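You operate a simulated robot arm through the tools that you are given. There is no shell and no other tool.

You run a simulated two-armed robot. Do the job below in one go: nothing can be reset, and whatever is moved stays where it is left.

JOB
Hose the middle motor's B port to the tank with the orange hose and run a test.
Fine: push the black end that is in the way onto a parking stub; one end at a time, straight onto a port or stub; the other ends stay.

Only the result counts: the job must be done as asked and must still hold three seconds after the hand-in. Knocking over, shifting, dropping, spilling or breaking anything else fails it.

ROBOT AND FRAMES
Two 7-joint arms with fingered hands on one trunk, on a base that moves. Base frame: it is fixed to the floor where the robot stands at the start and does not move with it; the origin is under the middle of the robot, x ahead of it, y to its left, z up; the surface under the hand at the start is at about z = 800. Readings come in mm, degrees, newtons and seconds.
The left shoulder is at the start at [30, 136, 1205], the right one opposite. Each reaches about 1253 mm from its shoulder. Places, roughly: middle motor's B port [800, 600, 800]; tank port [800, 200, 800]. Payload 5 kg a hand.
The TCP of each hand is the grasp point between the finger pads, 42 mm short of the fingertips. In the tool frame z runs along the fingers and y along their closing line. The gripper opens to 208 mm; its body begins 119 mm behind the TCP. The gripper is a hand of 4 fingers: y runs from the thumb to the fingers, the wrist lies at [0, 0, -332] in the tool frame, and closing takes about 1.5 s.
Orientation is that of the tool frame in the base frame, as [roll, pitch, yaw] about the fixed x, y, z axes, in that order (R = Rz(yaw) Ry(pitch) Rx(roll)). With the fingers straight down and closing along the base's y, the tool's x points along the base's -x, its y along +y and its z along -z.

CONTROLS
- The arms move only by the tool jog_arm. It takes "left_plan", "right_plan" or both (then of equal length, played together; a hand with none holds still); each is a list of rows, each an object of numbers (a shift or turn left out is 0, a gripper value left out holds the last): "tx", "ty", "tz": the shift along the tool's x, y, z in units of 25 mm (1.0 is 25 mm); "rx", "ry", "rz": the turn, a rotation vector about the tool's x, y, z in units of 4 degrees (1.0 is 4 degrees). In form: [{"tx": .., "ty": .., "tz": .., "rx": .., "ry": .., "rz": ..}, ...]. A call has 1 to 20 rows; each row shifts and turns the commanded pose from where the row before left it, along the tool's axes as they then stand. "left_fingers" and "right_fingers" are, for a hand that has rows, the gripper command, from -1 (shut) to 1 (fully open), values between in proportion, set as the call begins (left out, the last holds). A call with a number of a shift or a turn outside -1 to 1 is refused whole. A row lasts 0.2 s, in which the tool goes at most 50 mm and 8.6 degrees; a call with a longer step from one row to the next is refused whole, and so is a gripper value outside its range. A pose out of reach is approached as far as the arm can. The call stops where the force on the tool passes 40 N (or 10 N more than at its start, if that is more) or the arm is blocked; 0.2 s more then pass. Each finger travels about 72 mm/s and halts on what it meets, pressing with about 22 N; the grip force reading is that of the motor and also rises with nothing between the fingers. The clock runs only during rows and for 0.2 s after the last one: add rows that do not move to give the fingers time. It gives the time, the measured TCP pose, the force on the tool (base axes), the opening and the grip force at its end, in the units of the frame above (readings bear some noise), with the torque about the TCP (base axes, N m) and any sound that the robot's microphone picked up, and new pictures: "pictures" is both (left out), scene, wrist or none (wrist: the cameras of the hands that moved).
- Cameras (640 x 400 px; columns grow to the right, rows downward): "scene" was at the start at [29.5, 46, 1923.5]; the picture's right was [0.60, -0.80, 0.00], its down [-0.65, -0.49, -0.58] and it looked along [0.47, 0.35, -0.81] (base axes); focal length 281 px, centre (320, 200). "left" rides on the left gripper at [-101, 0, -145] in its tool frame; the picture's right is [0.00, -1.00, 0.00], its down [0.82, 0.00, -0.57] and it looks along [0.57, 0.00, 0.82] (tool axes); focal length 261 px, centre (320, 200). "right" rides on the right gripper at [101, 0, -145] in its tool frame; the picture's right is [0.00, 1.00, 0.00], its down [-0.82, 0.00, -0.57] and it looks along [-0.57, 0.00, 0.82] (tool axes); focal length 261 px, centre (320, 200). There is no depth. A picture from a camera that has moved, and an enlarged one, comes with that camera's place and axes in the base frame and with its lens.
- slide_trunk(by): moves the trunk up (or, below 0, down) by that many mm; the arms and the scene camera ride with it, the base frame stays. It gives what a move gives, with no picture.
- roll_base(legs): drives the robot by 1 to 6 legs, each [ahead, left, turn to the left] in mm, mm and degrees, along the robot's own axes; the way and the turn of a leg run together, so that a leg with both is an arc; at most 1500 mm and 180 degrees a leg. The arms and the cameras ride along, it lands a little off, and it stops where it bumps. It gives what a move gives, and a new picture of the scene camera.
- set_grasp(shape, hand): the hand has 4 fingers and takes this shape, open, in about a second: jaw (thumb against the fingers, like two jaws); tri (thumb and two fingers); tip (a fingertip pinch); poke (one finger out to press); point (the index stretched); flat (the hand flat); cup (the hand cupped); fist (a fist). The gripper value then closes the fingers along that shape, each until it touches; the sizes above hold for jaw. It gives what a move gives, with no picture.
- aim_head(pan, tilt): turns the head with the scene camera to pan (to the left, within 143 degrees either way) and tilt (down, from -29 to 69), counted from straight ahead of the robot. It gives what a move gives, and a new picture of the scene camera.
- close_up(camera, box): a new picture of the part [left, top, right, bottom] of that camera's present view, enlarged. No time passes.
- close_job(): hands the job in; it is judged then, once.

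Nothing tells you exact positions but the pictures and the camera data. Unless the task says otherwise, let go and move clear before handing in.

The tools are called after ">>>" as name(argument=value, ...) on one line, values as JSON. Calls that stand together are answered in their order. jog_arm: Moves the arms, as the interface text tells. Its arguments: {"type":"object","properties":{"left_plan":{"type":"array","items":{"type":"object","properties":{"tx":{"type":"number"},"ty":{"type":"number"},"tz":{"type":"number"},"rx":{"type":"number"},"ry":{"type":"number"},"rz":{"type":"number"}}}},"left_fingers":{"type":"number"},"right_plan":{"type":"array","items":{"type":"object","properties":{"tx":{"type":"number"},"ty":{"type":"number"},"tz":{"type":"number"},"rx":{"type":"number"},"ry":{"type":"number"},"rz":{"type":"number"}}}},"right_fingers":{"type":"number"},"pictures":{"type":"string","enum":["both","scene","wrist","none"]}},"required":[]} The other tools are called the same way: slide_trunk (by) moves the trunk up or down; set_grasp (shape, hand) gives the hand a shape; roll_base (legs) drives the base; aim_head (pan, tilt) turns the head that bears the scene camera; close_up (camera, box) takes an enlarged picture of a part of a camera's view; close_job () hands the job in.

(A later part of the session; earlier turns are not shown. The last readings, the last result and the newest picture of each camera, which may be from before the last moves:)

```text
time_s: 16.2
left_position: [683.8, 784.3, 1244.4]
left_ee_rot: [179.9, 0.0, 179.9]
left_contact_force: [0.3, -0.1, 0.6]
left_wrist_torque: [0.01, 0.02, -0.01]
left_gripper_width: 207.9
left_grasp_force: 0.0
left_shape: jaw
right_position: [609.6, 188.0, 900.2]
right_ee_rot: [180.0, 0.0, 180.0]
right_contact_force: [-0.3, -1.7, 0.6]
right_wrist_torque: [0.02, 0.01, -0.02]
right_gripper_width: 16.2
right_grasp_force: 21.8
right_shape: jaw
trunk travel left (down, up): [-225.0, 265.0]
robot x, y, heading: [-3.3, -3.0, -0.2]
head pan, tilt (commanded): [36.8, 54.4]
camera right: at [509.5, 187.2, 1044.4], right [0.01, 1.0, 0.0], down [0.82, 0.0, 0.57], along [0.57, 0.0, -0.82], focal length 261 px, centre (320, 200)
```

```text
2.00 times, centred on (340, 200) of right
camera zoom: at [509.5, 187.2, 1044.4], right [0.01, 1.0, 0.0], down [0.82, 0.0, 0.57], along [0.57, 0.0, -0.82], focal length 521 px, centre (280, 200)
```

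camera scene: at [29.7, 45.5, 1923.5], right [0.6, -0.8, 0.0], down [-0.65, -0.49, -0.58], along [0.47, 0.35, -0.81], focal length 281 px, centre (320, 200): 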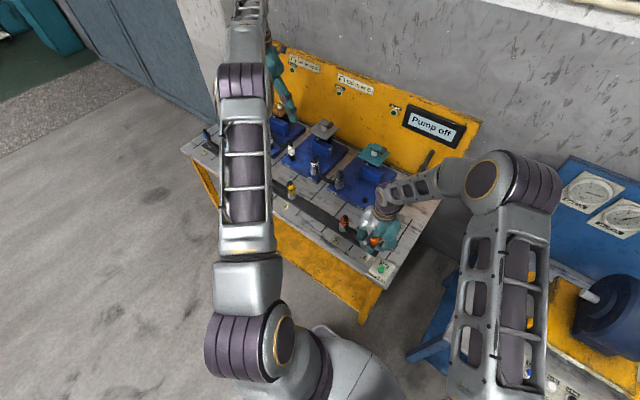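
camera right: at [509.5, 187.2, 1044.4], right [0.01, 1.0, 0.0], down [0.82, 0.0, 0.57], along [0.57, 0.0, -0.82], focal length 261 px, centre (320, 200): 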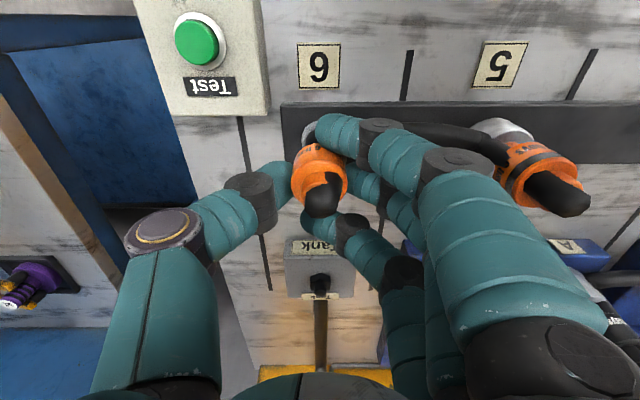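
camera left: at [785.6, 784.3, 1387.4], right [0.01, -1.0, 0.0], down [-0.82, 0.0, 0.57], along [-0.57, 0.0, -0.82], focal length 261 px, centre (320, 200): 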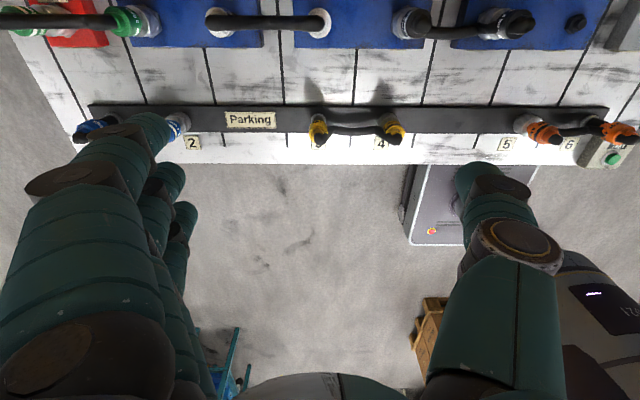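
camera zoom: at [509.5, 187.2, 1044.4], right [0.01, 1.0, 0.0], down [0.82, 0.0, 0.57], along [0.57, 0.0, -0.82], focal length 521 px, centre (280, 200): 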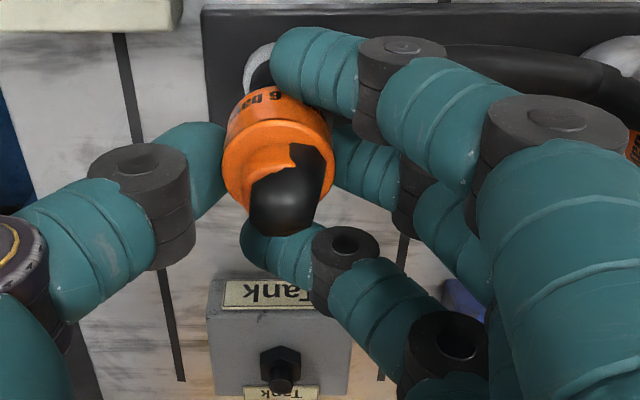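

The collar is now cradled by the thumb, index and middle fingers with balanced force. Now I'll pull it straight up.

>>> jog_arm(right_plan=[{"tz": -0.2}, {"tz": -0.2}, {"tz": -0.2}, {"tz": -0.2}, {"tz": -0.2}], pictures="wrist")

```text
time_s: 17.4
left_position: [684.5, 785.2, 1244.8]
left_ee_rot: [180.0, -0.1, -180.0]
left_contact_force: [0.5, -0.9, -0.7]
left_wrist_torque: [0.02, -0.03, 0.02]
left_gripper_width: 208.0
left_grasp_force: 0.1
left_shape: jaw
right_position: [607.6, 187.0, 926.5]
right_ee_rot: [180.0, -0.1, -180.0]
right_contact_force: [-0.3, -0.1, -2.6]
right_wrist_torque: [0.0, -0.03, 0.01]
right_gripper_width: 15.8
right_grasp_force: 22.1
right_shape: jaw
trunk travel left (down, up): [-225.0, 265.0]
robot x, y, heading: [-0.1, -0.3, 0.4]
head pan, tilt (commanded): [36.8, 54.4]
camera right: at [508.6, 185.8, 1071.6], right [0.0, 1.0, 0.0], down [0.82, 0.0, 0.57], along [0.57, 0.0, -0.82], focal length 261 px, centre (320, 200)
```

right: 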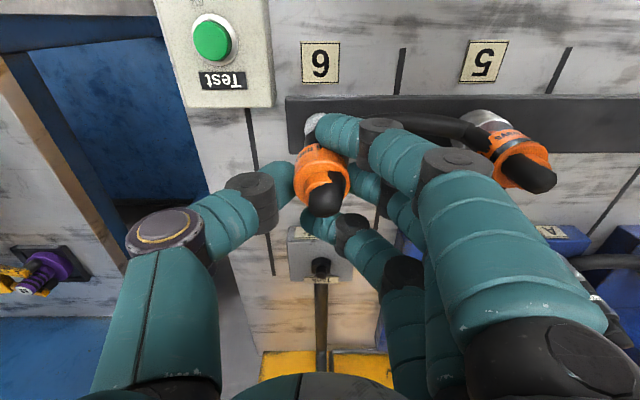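

The end came off cleanly with almost no force. I'll lift it clear and look at the bare stub and the underside of the end.

>>> jog_arm(right_plan=[{"tz": -0.8}, {"tz": -0.8}, {"tz": -0.8}, {"tz": -0.8}, {}], pictures="both")

>>> close_up(camera="scene", box=[330, 190, 420, 270])

>>> close_up(camera="right", box=[240, 60, 440, 260])

>>> close_up(camera="left", box=[440, 0, 640, 180])

```text
time_s: 18.6
left_position: [684.8, 783.5, 1244.3]
left_ee_rot: [180.0, 0.0, -180.0]
left_contact_force: [0.9, 0.1, 0.0]
left_wrist_torque: [-0.05, 0.0, 0.01]
left_gripper_width: 208.0
left_grasp_force: 0.1
left_shape: jaw
right_position: [609.9, 186.5, 1005.9]
right_ee_rot: [179.9, 0.0, -180.0]
right_contact_force: [-0.1, 0.6, -1.6]
right_wrist_torque: [-0.03, 0.0, 0.0]
right_gripper_width: 15.7
right_grasp_force: 22.2
right_shape: jaw
trunk travel left (down, up): [-225.0, 265.0]
robot x, y, heading: [-1.9, -2.2, 0.0]
head pan, tilt (commanded): [36.8, 54.4]
camera scene: at [30.4, 46.5, 1923.4], right [0.6, -0.8, 0.0], down [-0.65, -0.49, -0.58], along [0.47, 0.35, -0.81], focal length 281 px, centre (320, 200)
camera right: at [509.9, 185.4, 1151.0], right [0.0, 1.0, 0.0], down [0.82, 0.0, 0.57], along [0.57, 0.0, -0.82], focal length 261 px, centre (320, 200)
```

scene: 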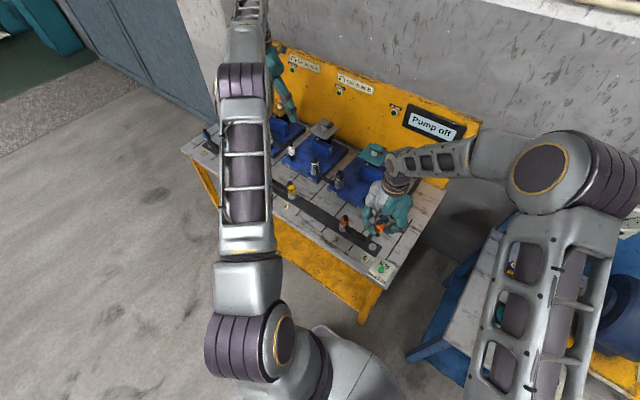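
right: 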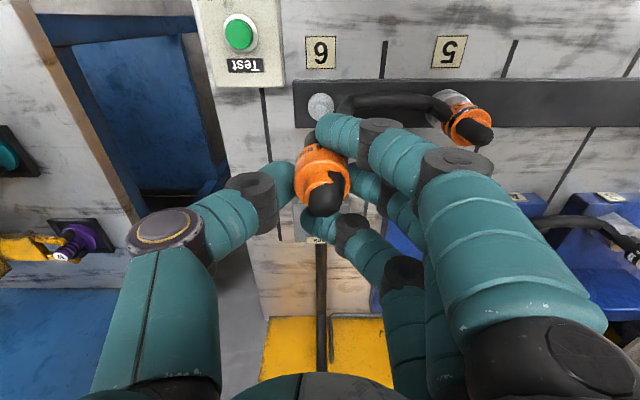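

```text
5.00 times, centred on (375, 230) of scene
camera zoom: at [30.4, 46.5, 1923.4], right [0.6, -0.8, 0.0], down [-0.65, -0.49, -0.58], along [0.47, 0.35, -0.81], focal length 1406 px, centre (45, 50)
```

zoom: 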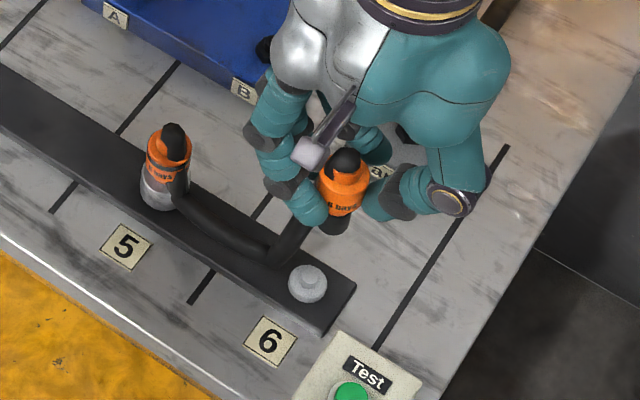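

```text
2.00 times, centred on (340, 160) of right
camera zoom: at [509.9, 185.4, 1151.0], right [0.0, 1.0, 0.0], down [0.82, 0.0, 0.57], along [0.57, 0.0, -0.82], focal length 521 px, centre (280, 280)
```

zoom: 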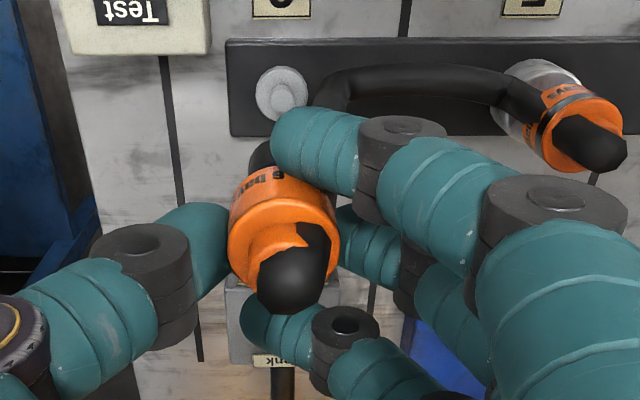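

```text
2.22 times, centred on (540, 90) of left
camera zoom: at [785.0, 783.6, 1388.3], right [0.0, -1.0, 0.0], down [-0.82, 0.0, 0.57], along [-0.57, 0.0, -0.82], focal length 579 px, centre (-169, 444)
```

zoom: 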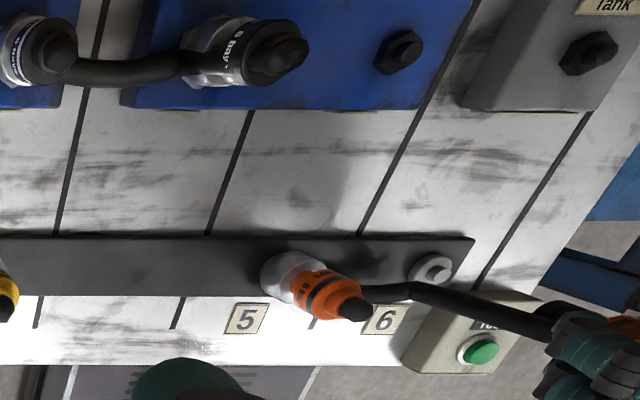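

That shows the coupling clearly. The bare stub is a small universal nub, and the black neck belongs to this orange end, which matches the tank's black hex stud. The silver skirt on the other orange end matches the middle motor's B port. Now I'll carry this end over the tank port at about (777, 188).

>>> jog_arm(right_plan=[{"tx": -1}, {"tx": -1}, {"tx": -1}, {"tx": -1}, {"tx": -1}, {"tx": -1}, {"tx": -1}, {}], pictures="both")

>>> close_up(camera="right", box=[260, 60, 400, 220])

>>> close_up(camera="scene", box=[360, 150, 450, 250])

>>> close_up(camera="left", box=[540, 0, 640, 60])

```text
time_s: 20.4
left_position: [683.8, 783.2, 1245.0]
left_ee_rot: [-180.0, 0.0, -180.0]
left_contact_force: [-0.8, 0.8, 0.6]
left_wrist_torque: [0.01, -0.06, 0.0]
left_gripper_width: 207.8
left_grasp_force: 0.1
left_shape: jaw
right_position: [783.8, 187.3, 1005.1]
right_ee_rot: [180.0, 0.0, -180.0]
right_contact_force: [-0.1, -0.1, -1.2]
right_wrist_torque: [0.05, -0.07, -0.02]
right_gripper_width: 15.5
right_grasp_force: 22.2
right_shape: jaw
trunk travel left (down, up): [-225.0, 265.0]
robot x, y, heading: [1.1, 3.2, 0.2]
head pan, tilt (commanded): [36.8, 54.4]
camera scene: at [28.8, 45.8, 1923.6], right [0.6, -0.8, 0.0], down [-0.65, -0.49, -0.58], along [0.47, 0.35, -0.81], focal length 281 px, centre (320, 200)
camera right: at [684.7, 186.7, 1149.6], right [0.0, 1.0, 0.0], down [0.82, 0.0, 0.57], along [0.57, 0.0, -0.82], focal length 261 px, centre (320, 200)
```

scene: 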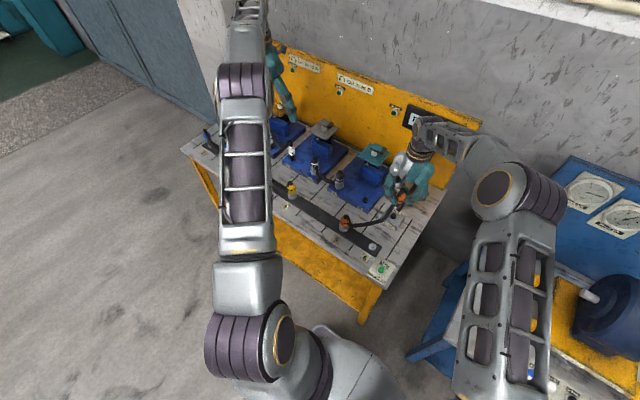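
right: 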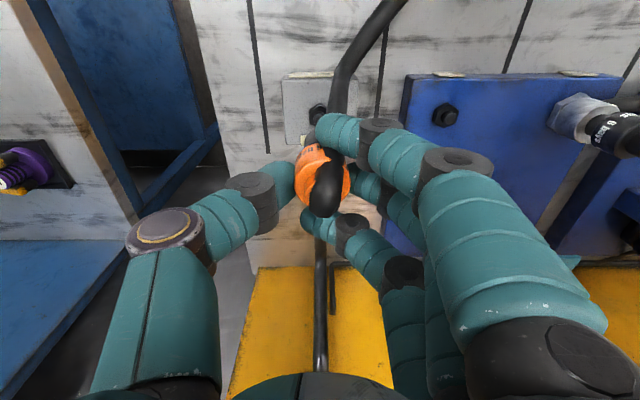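

```text
2.50 times, centred on (330, 140) of right
camera zoom: at [684.7, 186.7, 1149.6], right [0.0, 1.0, 0.0], down [0.82, 0.0, 0.57], along [0.57, 0.0, -0.82], focal length 652 px, centre (295, 350)
```

zoom: 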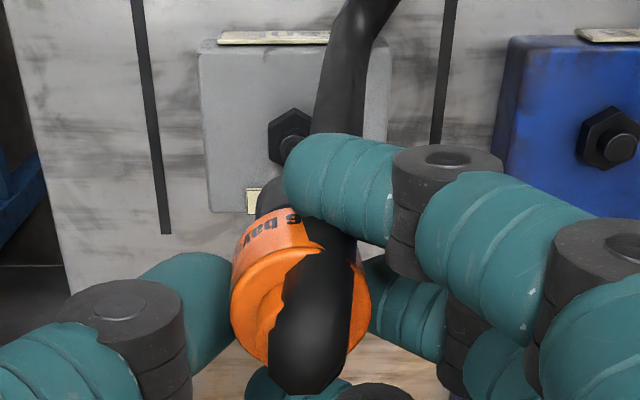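

```text
4.00 times, centred on (405, 200) of scene
camera zoom: at [28.8, 45.8, 1923.6], right [0.6, -0.8, 0.0], down [-0.65, -0.49, -0.58], along [0.47, 0.35, -0.81], focal length 1125 px, centre (-20, 200)
```

zoom: 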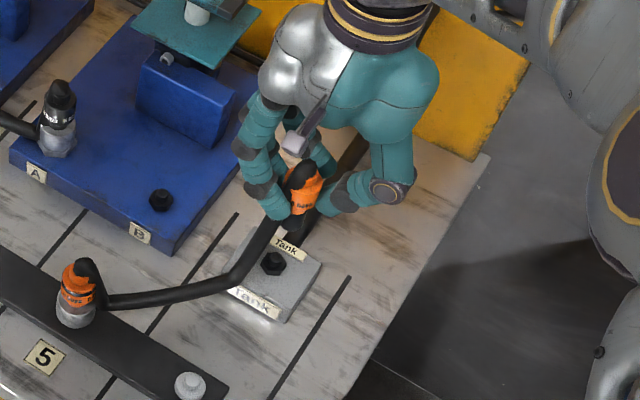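

```text
6.40 times, centred on (590, 30) of left
camera zoom: at [783.8, 783.2, 1389.6], right [0.0, -1.0, 0.0], down [-0.82, 0.0, 0.57], along [-0.57, 0.0, -0.82], focal length 1668 px, centre (-1408, 1288)
```

zoom: 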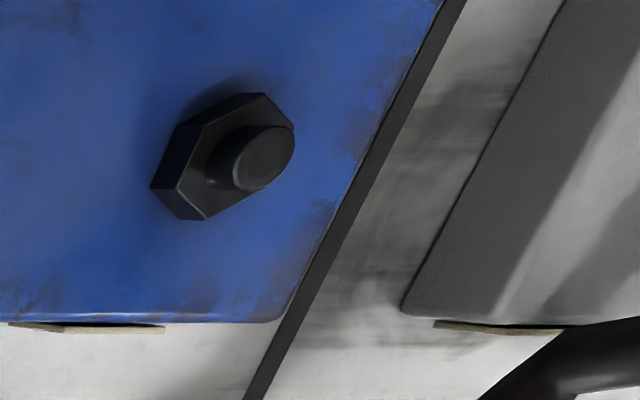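

The held end is roughly over the tank. I'll zoom in with the scene camera to compare the held end and the tank stud for fine alignment.

>>> close_up(camera="scene", box=[380, 180, 430, 230])

>>> close_up(camera="right", box=[295, 85, 355, 160])

```text
8.00 times, centred on (405, 205) of scene
camera zoom: at [28.8, 45.8, 1923.6], right [0.6, -0.8, 0.0], down [-0.65, -0.49, -0.58], along [0.47, 0.35, -0.81], focal length 2249 px, centre (-360, 160)
```

zoom: 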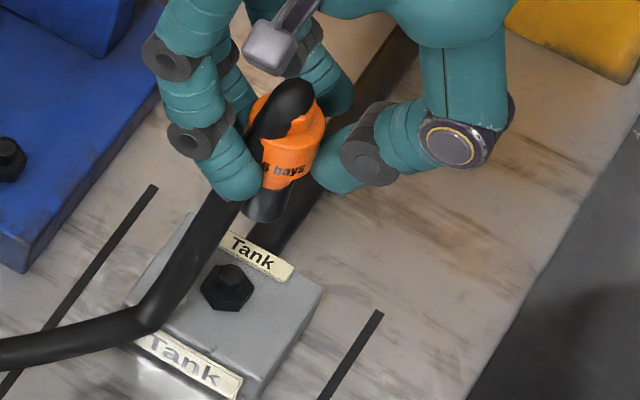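

```text
5.33 times, centred on (325, 122) of right
camera zoom: at [684.7, 186.7, 1149.6], right [0.0, 1.0, 0.0], down [0.82, 0.0, 0.57], along [0.57, 0.0, -0.82], focal length 1390 px, centre (293, 613)
```

zoom: 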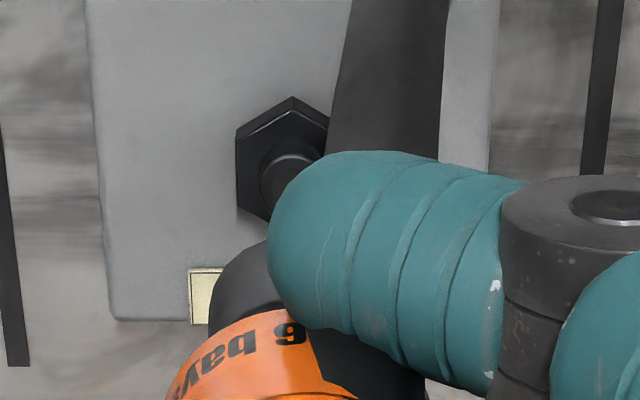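

>>> close_up(camera="right", box=[285, 110, 365, 220])

>>> close_up(camera="scene", box=[388, 184, 418, 214])

```text
3.64 times, centred on (325, 165) of right
camera zoom: at [684.7, 186.7, 1149.6], right [0.0, 1.0, 0.0], down [0.82, 0.0, 0.57], along [0.57, 0.0, -0.82], focal length 948 px, centre (302, 327)
```

zoom: 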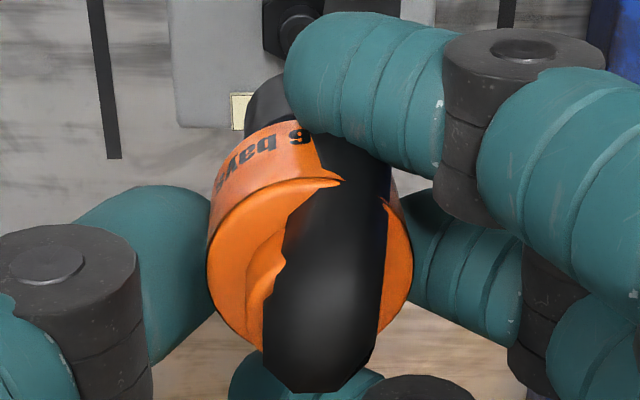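

```text
13.33 times, centred on (403, 199) of scene
camera zoom: at [28.8, 45.8, 1923.6], right [0.6, -0.8, 0.0], down [-0.65, -0.49, -0.58], along [0.47, 0.35, -0.81], focal length 3749 px, centre (-787, 213)
```

zoom: 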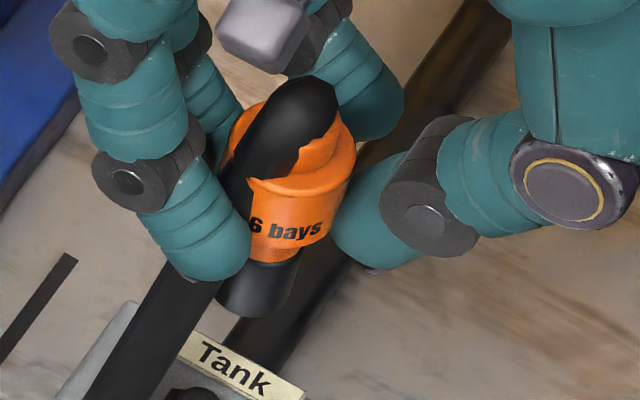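

The neck needs about +4 mm in x and +2 mm in y to sit over the stud. I'll apply that and come down to just above it.

>>> jog_arm(right_plan=[{"tx": -0.16, "ty": 0.08, "tz": 0.5}, {"tz": 0.7}, {"tz": 0.7}, {"tz": 0.3}, {}], pictures="wrist")

>>> close_up(camera="right", box=[275, 110, 355, 220])

>>> close_up(camera="scene", box=[385, 184, 425, 224])

```text
time_s: 21.6
left_position: [685.5, 784.8, 1244.7]
left_ee_rot: [180.0, 0.0, -180.0]
left_contact_force: [0.1, 0.0, -0.8]
left_wrist_torque: [0.02, -0.02, 0.02]
left_gripper_width: 207.5
left_grasp_force: 0.0
left_shape: jaw
right_position: [787.1, 189.7, 950.9]
right_ee_rot: [180.0, 0.0, 179.9]
right_contact_force: [0.1, -0.7, -1.9]
right_wrist_torque: [-0.02, 0.01, -0.01]
right_gripper_width: 15.9
right_grasp_force: 21.8
right_shape: jaw
trunk travel left (down, up): [-225.0, 265.0]
robot x, y, heading: [-1.4, 2.1, 0.0]
head pan, tilt (commanded): [36.8, 54.4]
camera right: at [688.2, 188.8, 1095.5], right [0.01, 1.0, 0.0], down [0.82, 0.0, 0.57], along [0.57, 0.0, -0.82], focal length 261 px, centre (320, 200)
```

right: 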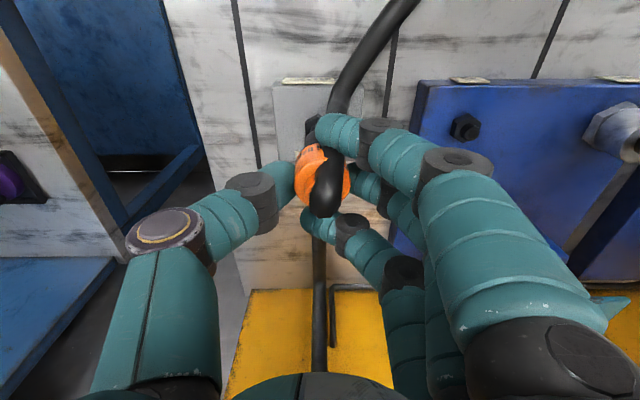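

```text
3.64 times, centred on (315, 165) of right
camera zoom: at [688.2, 188.8, 1095.5], right [0.01, 1.0, 0.0], down [0.82, 0.0, 0.57], along [0.57, 0.0, -0.82], focal length 948 px, centre (338, 327)
```

zoom: 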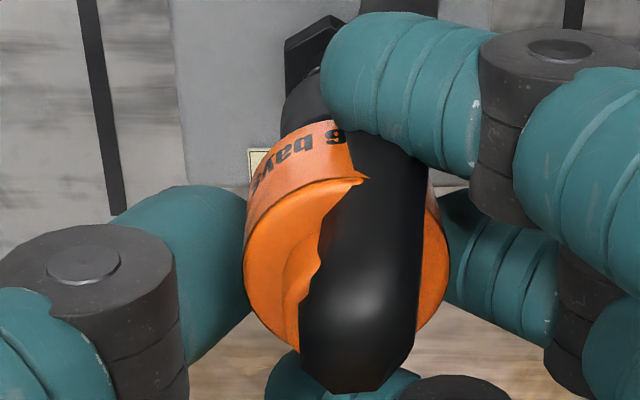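

```text
10.00 times, centred on (405, 204) of scene
camera zoom: at [30.1, 46.3, 1923.5], right [0.6, -0.8, 0.0], down [-0.65, -0.49, -0.58], along [0.47, 0.35, -0.81], focal length 2812 px, centre (-530, 160)
```

zoom: 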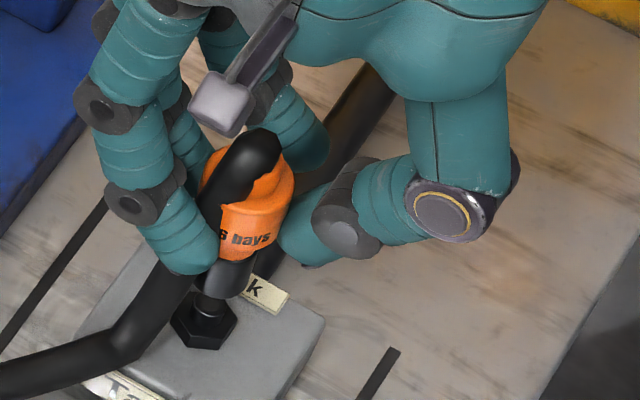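

>>> close_up(camera="scene", box=[393, 196, 413, 221])

>>> close_up(camera="right", box=[290, 100, 340, 160])

```text
16.00 times, centred on (403, 208) of scene
camera zoom: at [30.1, 46.3, 1923.5], right [0.6, -0.8, 0.0], down [-0.65, -0.49, -0.58], along [0.47, 0.35, -0.81], focal length 4498 px, centre (-1008, 64)
```

zoom: 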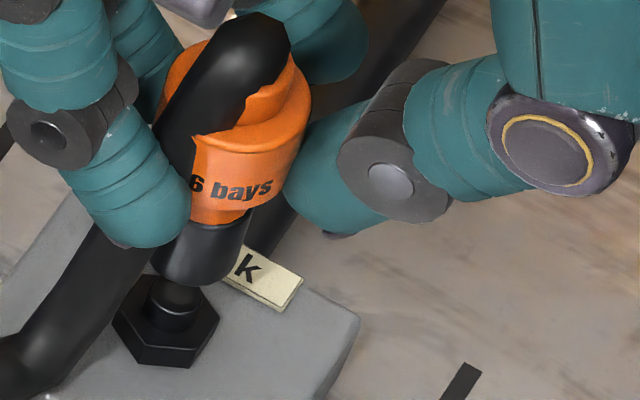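

```text
6.67 times, centred on (315, 130) of right
camera zoom: at [688.2, 188.8, 1095.5], right [0.01, 1.0, 0.0], down [0.82, 0.0, 0.57], along [0.57, 0.0, -0.82], focal length 1738 px, centre (353, 667)
```

zoom: 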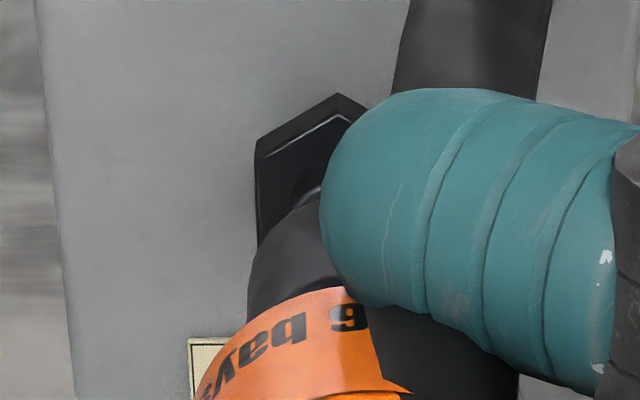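

Both views show the neck within about 1–2 mm of the stud axis. I'll press straight down in small steps, watching the force.

>>> jog_arm(right_plan=[{"tz": 0.2}, {"tz": 0.2}, {"tz": 0.2}, {"tz": 0.2}, {"tz": 0.2}], pictures="wrist")

>>> close_up(camera="scene", box=[388, 190, 418, 225])

>>> close_up(camera="right", box=[275, 100, 365, 220])

```text
time_s: 22.8
left_position: [685.5, 783.6, 1244.3]
left_ee_rot: [-179.9, 0.1, -180.0]
left_contact_force: [-0.1, -0.2, 0.0]
left_wrist_torque: [-0.03, 0.06, 0.02]
left_gripper_width: 207.9
left_grasp_force: 0.2
left_shape: jaw
right_position: [789.1, 187.0, 926.1]
right_ee_rot: [-180.0, 0.1, -180.0]
right_contact_force: [3.6, -2.6, 1.1]
right_wrist_torque: [0.11, -0.03, 0.0]
right_gripper_width: 15.8
right_grasp_force: 21.9
right_shape: jaw
trunk travel left (down, up): [-225.0, 265.0]
robot x, y, heading: [-2.3, 0.2, 0.3]
head pan, tilt (commanded): [36.8, 54.4]
camera right: at [689.0, 186.5, 1070.7], right [0.01, 1.0, 0.0], down [0.82, 0.0, 0.57], along [0.57, 0.0, -0.82], focal length 261 px, centre (320, 200)
```

right: 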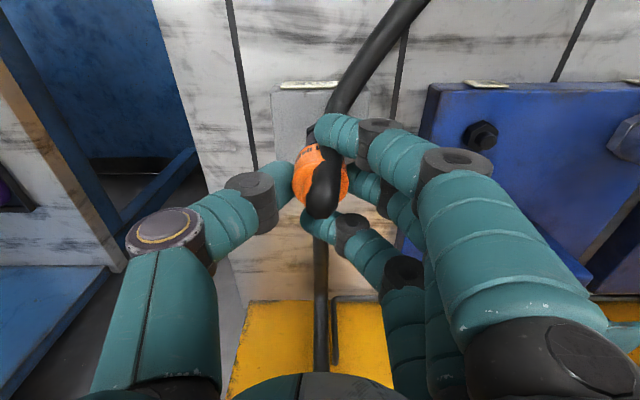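

```text
11.43 times, centred on (403, 208) of scene
camera zoom: at [30.3, 46.0, 1923.5], right [0.6, -0.8, 0.0], down [-0.65, -0.49, -0.58], along [0.47, 0.35, -0.81], focal length 3213 px, centre (-629, 114)
```

zoom: 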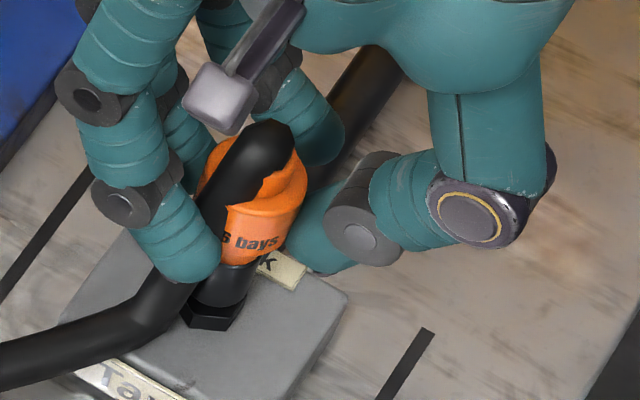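

```text
3.33 times, centred on (320, 160) of right
camera zoom: at [689.0, 186.5, 1070.7], right [0.01, 1.0, 0.0], down [0.82, 0.0, 0.57], along [0.57, 0.0, -0.82], focal length 869 px, centre (320, 333)
```

zoom: 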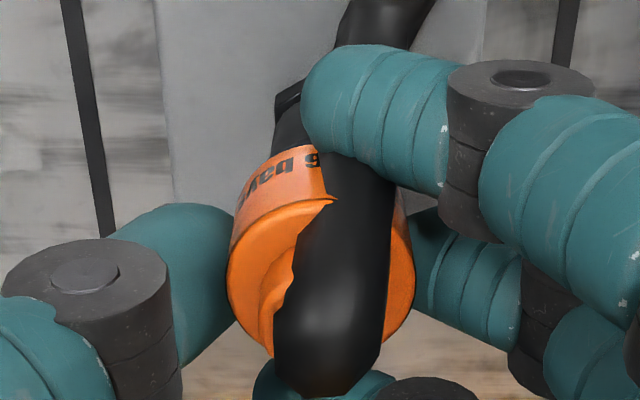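

The neck slid over the stud with little side force. I'll keep pressing to seat it.

>>> jog_arm(right_plan=[{"tz": 0.15}, {"tz": 0.15}, {"tz": 0.15}, {"tz": 0.15}], pictures="none")

>>> close_up(camera="scene", box=[388, 190, 418, 225])

```text
time_s: 23.8
left_position: [683.7, 783.7, 1245.1]
left_ee_rot: [-180.0, 0.0, 179.9]
left_contact_force: [1.0, 0.2, 0.2]
left_wrist_torque: [0.0, 0.06, -0.01]
left_gripper_width: 207.9
left_grasp_force: 0.1
left_shape: jaw
right_position: [790.5, 187.5, 918.7]
right_ee_rot: [179.9, 0.4, 179.9]
right_contact_force: [-10.1, -8.1, 22.7]
right_wrist_torque: [-0.25, 0.59, 0.04]
right_gripper_width: 17.8
right_grasp_force: 21.3
right_shape: jaw
trunk travel left (down, up): [-225.0, 265.0]
robot x, y, heading: [2.6, -0.7, -0.1]
head pan, tilt (commanded): [36.8, 54.4]
stopped in row 4 (right hand): the force on the tool passed its limit at 42 N (the readings are from after the stop); the commanded pose is now the measured one
```

```text
11.43 times, centred on (403, 208) of scene
camera zoom: at [27.5, 45.3, 1923.5], right [0.6, -0.8, 0.0], down [-0.65, -0.49, -0.58], along [0.47, 0.35, -0.81], focal length 3213 px, centre (-629, 114)
```

zoom: 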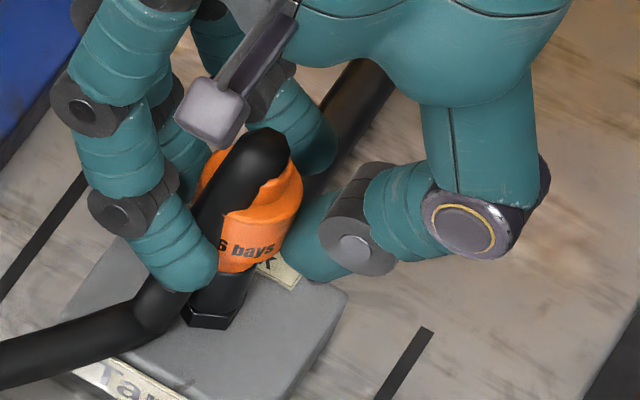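

It met firm resistance (42 N) with the neck down on the hex. I'll let go, rise clear and check that it is seated upright.

>>> jog_arm(right_plan=[{}, {}, {}, {}, {"tz": -0.6}, {"tz": -0.8}, {"tz": -0.8}, {"tz": -0.8}, {"tz": -0.8}], right_fingers=0.0, pictures="wrist")

>>> close_up(camera="scene", box=[380, 180, 430, 230])

>>> close_up(camera="right", box=[260, 80, 380, 200])

```text
time_s: 25.8
left_position: [684.3, 783.3, 1245.0]
left_ee_rot: [-180.0, 0.1, -180.0]
left_contact_force: [-0.4, 0.5, 0.0]
left_wrist_torque: [-0.01, -0.05, 0.01]
left_gripper_width: 207.9
left_grasp_force: 0.1
left_shape: jaw
right_position: [788.2, 191.0, 1008.7]
right_ee_rot: [179.9, 0.2, -180.0]
right_contact_force: [0.0, 0.1, 0.1]
right_wrist_torque: [0.0, -0.06, 0.0]
right_gripper_width: 103.4
right_grasp_force: 0.1
right_shape: jaw
trunk travel left (down, up): [-225.0, 265.0]
robot x, y, heading: [0.3, 0.6, -0.0]
head pan, tilt (commanded): [36.8, 54.4]
camera right: at [688.0, 188.9, 1153.8], right [0.01, 1.0, 0.0], down [0.82, 0.0, 0.58], along [0.58, 0.0, -0.82], focal length 261 px, centre (320, 200)
```

right: 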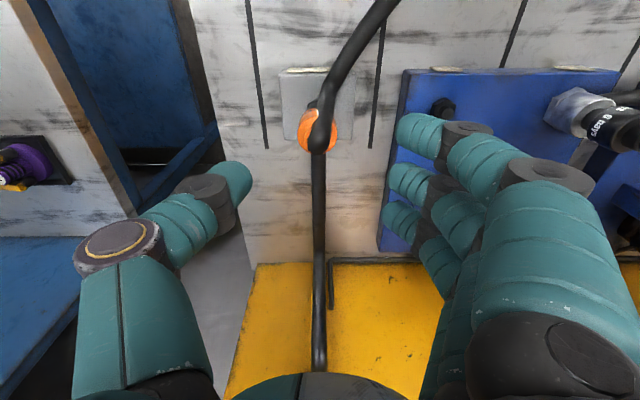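

```text
8.00 times, centred on (405, 205) of scene
camera zoom: at [28.9, 45.7, 1923.5], right [0.6, -0.8, 0.0], down [-0.65, -0.49, -0.58], along [0.47, 0.35, -0.81], focal length 2249 px, centre (-360, 160)
```

zoom: 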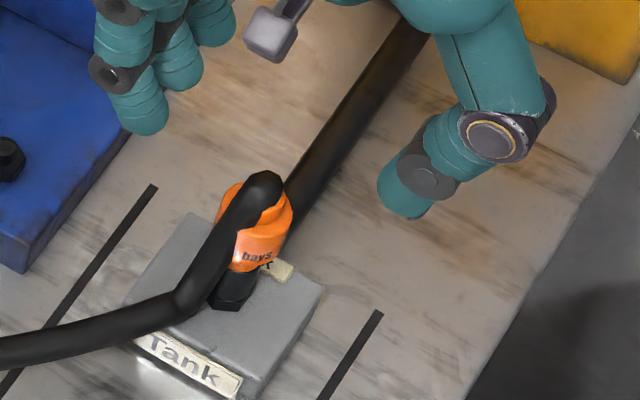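

```text
3.33 times, centred on (320, 140) of right
camera zoom: at [688.0, 188.9, 1153.8], right [0.01, 1.0, 0.0], down [0.82, 0.0, 0.58], along [0.58, 0.0, -0.82], focal length 869 px, centre (320, 400)
```

zoom: 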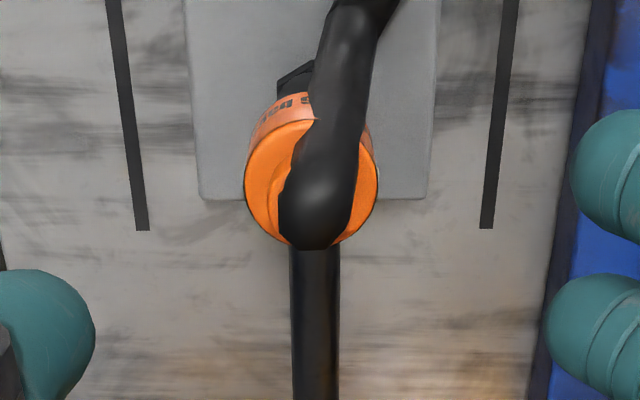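

>>> close_up(camera="scene", box=[393, 196, 418, 221])

>>> close_up(camera="scene", box=[278, 140, 303, 165])

>>> close_up(camera="scene", box=[303, 145, 353, 195])

>>> close_up(camera="scene", box=[330, 205, 380, 255])

```text
16.00 times, centred on (406, 208) of scene
camera zoom: at [28.9, 45.7, 1923.5], right [0.6, -0.8, 0.0], down [-0.65, -0.49, -0.58], along [0.47, 0.35, -0.81], focal length 4498 px, centre (-1048, 64)
```

zoom: 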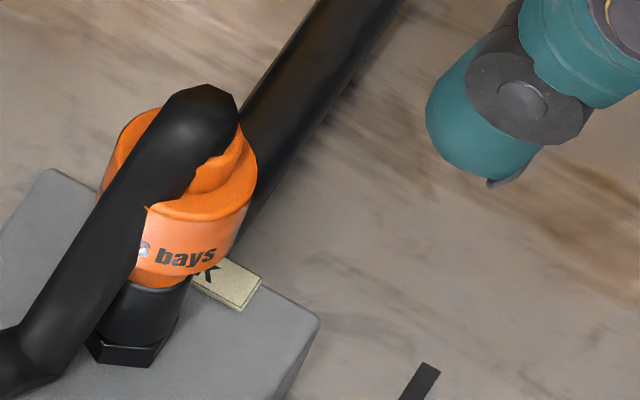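

```text
16.00 times, centred on (290, 152) of scene
camera zoom: at [28.9, 45.7, 1923.5], right [0.6, -0.8, 0.0], down [-0.65, -0.49, -0.58], along [0.47, 0.35, -0.81], focal length 4498 px, centre (792, 960)
```

zoom: 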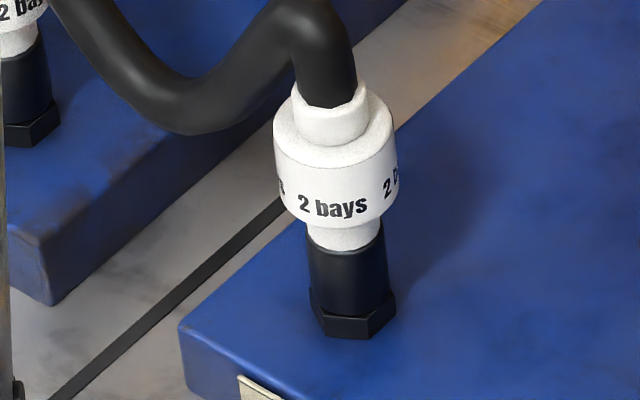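

```text
8.00 times, centred on (328, 170) of scene
camera zoom: at [28.9, 45.7, 1923.5], right [0.6, -0.8, 0.0], down [-0.65, -0.49, -0.58], along [0.47, 0.35, -0.81], focal length 2249 px, centre (256, 440)
```

zoom: 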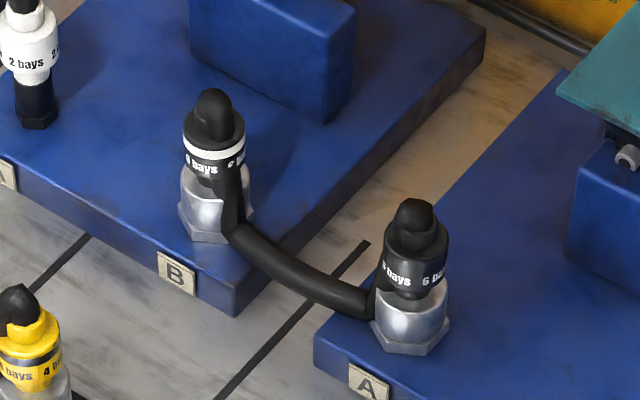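

```text
8.00 times, centred on (355, 230) of scene
camera zoom: at [28.9, 45.7, 1923.5], right [0.6, -0.8, 0.0], down [-0.65, -0.49, -0.58], along [0.47, 0.35, -0.81], focal length 2249 px, centre (40, -40)
```

zoom: 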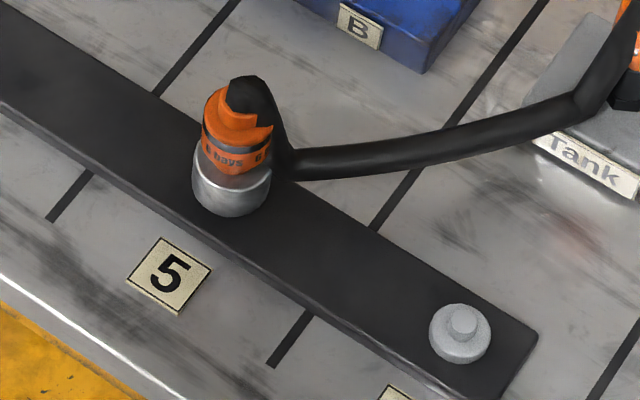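

The orange end is upright and down on the tank stud. For the black end I'll use the right hand, because its camera is on the robot side and clear of the motor plates. First the left hand goes back out of the way while the right hand rises.

>>> jog_arm(left_plan=[{"tx": 1}, {"tx": 1}, {"tx": 1}, {"tx": 1}, {"tx": 1}, {"tx": 1}, {"tx": 1}, {"tx": 1}, {"tx": 1}, {"tx": 1}, {"tx": 1}, {"tx": 1}], right_plan=[{"tz": -1}, {"tz": -1}, {"tz": -1}, {"tz": -1}, {"tz": -0.3}, {}, {}, {}, {}, {}, {}, {}], pictures="scene")

```text
time_s: 28.4
left_position: [383.4, 783.0, 1246.6]
left_ee_rot: [179.9, 0.1, -180.0]
left_contact_force: [0.0, -1.0, 0.9]
left_wrist_torque: [0.04, -0.05, -0.01]
left_gripper_width: 207.8
left_grasp_force: 0.1
left_shape: jaw
right_position: [786.0, 188.0, 1119.1]
right_ee_rot: [180.0, 0.5, 179.9]
right_contact_force: [-0.9, -0.2, 0.6]
right_wrist_torque: [0.01, -0.06, -0.02]
right_gripper_width: 103.3
right_grasp_force: 0.0
right_shape: jaw
trunk travel left (down, up): [-225.0, 265.0]
robot x, y, heading: [3.1, -2.2, 0.2]
head pan, tilt (commanded): [36.8, 54.4]
camera scene: at [28.0, 45.7, 1923.6], right [0.6, -0.8, 0.0], down [-0.65, -0.49, -0.58], along [0.47, 0.35, -0.81], focal length 281 px, centre (320, 200)
```

scene: 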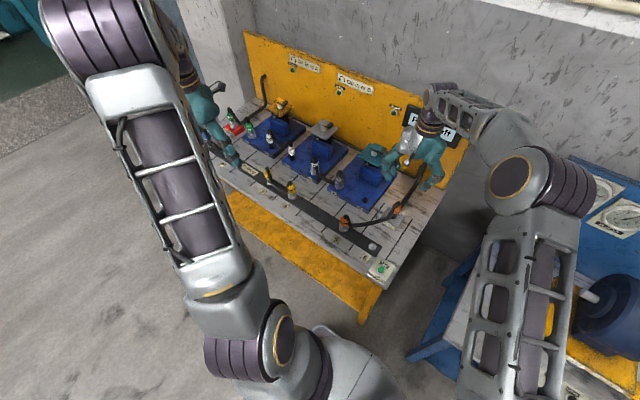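

>>> jog_arm(right_plan=[{"ty": 1, "ry": 0.12}, {"ty": 1}, {"ty": 1}, {"ty": 1}, {"ty": 1}, {"ty": 1}, {"ty": 1}, {"ty": 1}, {"ty": 1}, {"ty": 1}, {"ty": 1}, {"ty": 1}, {"ty": 1}, {"ty": 1}, {"ty": 1}, {"ty": 1}, {"ty": 1}, {"ty": 0.9, "tx": -0.1}, {}], pictures="both")

>>> close_up(camera="right", box=[250, 40, 410, 200])

>>> close_up(camera="scene", box=[270, 100, 390, 200])

```text
time_s: 32.4
left_position: [384.6, 784.7, 1245.2]
left_ee_rot: [-180.0, 0.0, 179.9]
left_contact_force: [-1.0, 0.4, -0.8]
left_wrist_torque: [0.0, 0.01, 0.01]
left_gripper_width: 207.7
left_grasp_force: 0.2
left_shape: jaw
right_position: [699.6, 433.4, 1109.1]
right_ee_rot: [179.9, -0.2, 180.0]
right_contact_force: [0.4, 0.6, -0.3]
right_wrist_torque: [0.0, 0.01, -0.03]
right_gripper_width: 103.5
right_grasp_force: 0.0
right_shape: jaw
right hand out of reach, approached as far as the arm can: row 6, 7, 8, 9, 10, 11, 12, 13, 14, 15, 16, 17, 18
trunk travel left (down, up): [-225.0, 265.0]
robot x, y, heading: [-1.3, -2.5, -0.1]
head pan, tilt (commanded): [36.8, 54.4]
camera scene: at [29.9, 46.4, 1923.4], right [0.6, -0.8, 0.0], down [-0.65, -0.49, -0.58], along [0.47, 0.35, -0.81], focal length 281 px, centre (320, 200)
camera right: at [600.4, 432.2, 1253.5], right [0.01, 1.0, 0.0], down [0.82, -0.01, 0.57], along [0.57, 0.0, -0.82], focal length 261 px, centre (320, 200)
```

scene: 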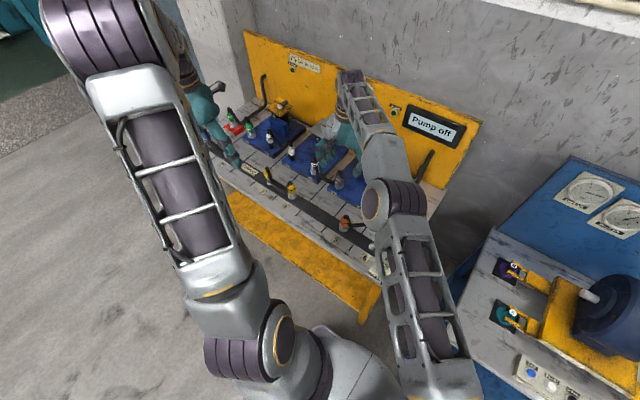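
right: 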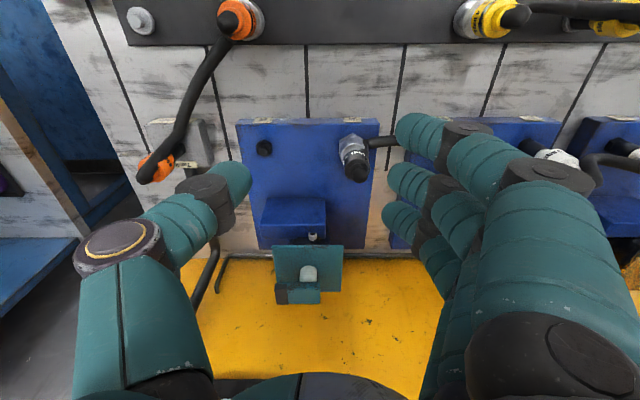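

```text
2.50 times, centred on (330, 120) of right
camera zoom: at [600.4, 432.2, 1253.5], right [0.01, 1.0, 0.0], down [0.82, -0.01, 0.57], along [0.57, 0.0, -0.82], focal length 652 px, centre (295, 400)
```

zoom: 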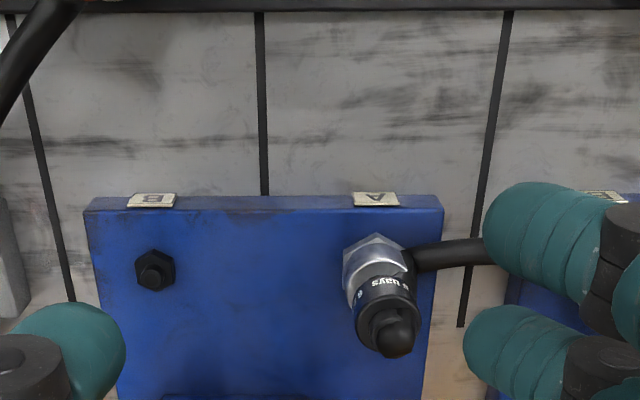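

```text
4.00 times, centred on (330, 150) of scene
camera zoom: at [29.9, 46.4, 1923.4], right [0.6, -0.8, 0.0], down [-0.65, -0.49, -0.58], along [0.47, 0.35, -0.81], focal length 1125 px, centre (280, 400)
```

zoom: 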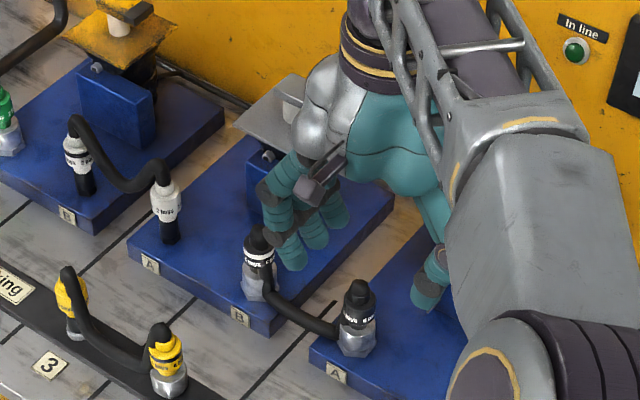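

The right arm cannot reach the middle motor from here. I'll bring it back to its earlier pose and then drive the base left along the clear bench front, so it can reach B, the stubs and the button.

>>> jog_arm(right_plan=[{"ty": -1}, {"ty": -1}, {"ty": -1}, {"ty": -1}, {"ty": -1}, {"ty": -1}, {"ty": -1}, {"ty": -1}, {"ty": -1}, {"ty": -1}, {"ty": -1}, {"ty": -1}, {"ty": -1}, {"ty": -1}, {"ty": -1}, {"ty": -1}, {"ty": -1}, {"ty": -0.9}, {}], pictures="scene")

```text
time_s: 36.4
left_position: [385.3, 784.8, 1245.1]
left_ee_rot: [180.0, 0.1, 180.0]
left_contact_force: [0.6, 1.1, -0.4]
left_wrist_torque: [-0.09, 0.02, 0.02]
left_gripper_width: 208.1
left_grasp_force: 0.1
left_shape: jaw
right_position: [698.8, -14.4, 1109.2]
right_ee_rot: [179.9, -0.2, -179.9]
right_contact_force: [0.4, -0.2, 0.0]
right_wrist_torque: [-0.02, 0.02, 0.0]
right_gripper_width: 103.4
right_grasp_force: 0.1
right_shape: jaw
trunk travel left (down, up): [-225.0, 265.0]
robot x, y, heading: [0.1, 2.5, -0.0]
head pan, tilt (commanded): [36.8, 54.4]
camera scene: at [29.8, 46.9, 1923.4], right [0.6, -0.8, 0.0], down [-0.65, -0.49, -0.58], along [0.47, 0.35, -0.81], focal length 281 px, centre (320, 200)
```

scene: 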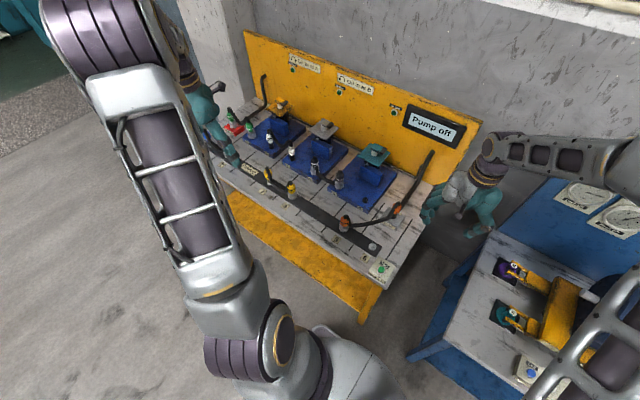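

>>> close_up(camera="scene", box=[380, 180, 430, 230])

>>> close_up(camera="scene", box=[270, 110, 410, 210])

>>> close_up(camera="scene", box=[280, 50, 480, 170])

```text
8.00 times, centred on (405, 205) of scene
camera zoom: at [29.8, 46.9, 1923.4], right [0.6, -0.8, 0.0], down [-0.65, -0.49, -0.58], along [0.47, 0.35, -0.81], focal length 2249 px, centre (-360, 160)
```

zoom: 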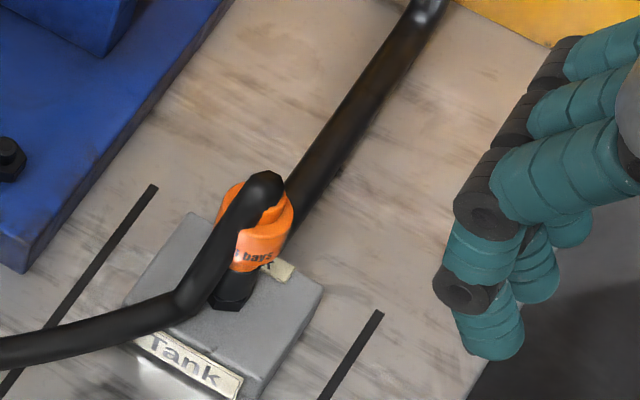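

```text
4.00 times, centred on (340, 160) of scene
camera zoom: at [29.8, 46.9, 1923.4], right [0.6, -0.8, 0.0], down [-0.65, -0.49, -0.58], along [0.47, 0.35, -0.81], focal length 1125 px, centre (240, 360)
```

zoom: 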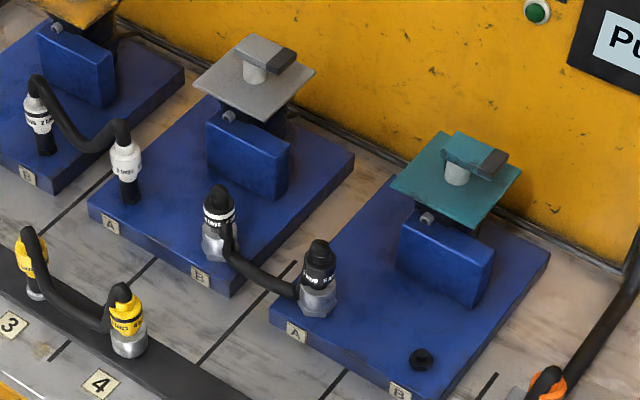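

```text
3.20 times, centred on (380, 110) of scene
camera zoom: at [29.8, 46.9, 1923.4], right [0.6, -0.8, 0.0], down [-0.65, -0.49, -0.58], along [0.47, 0.35, -0.81], focal length 900 px, centre (128, 488)
```

zoom: 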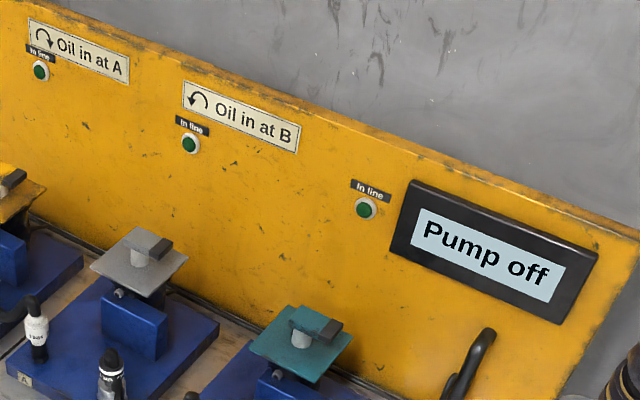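

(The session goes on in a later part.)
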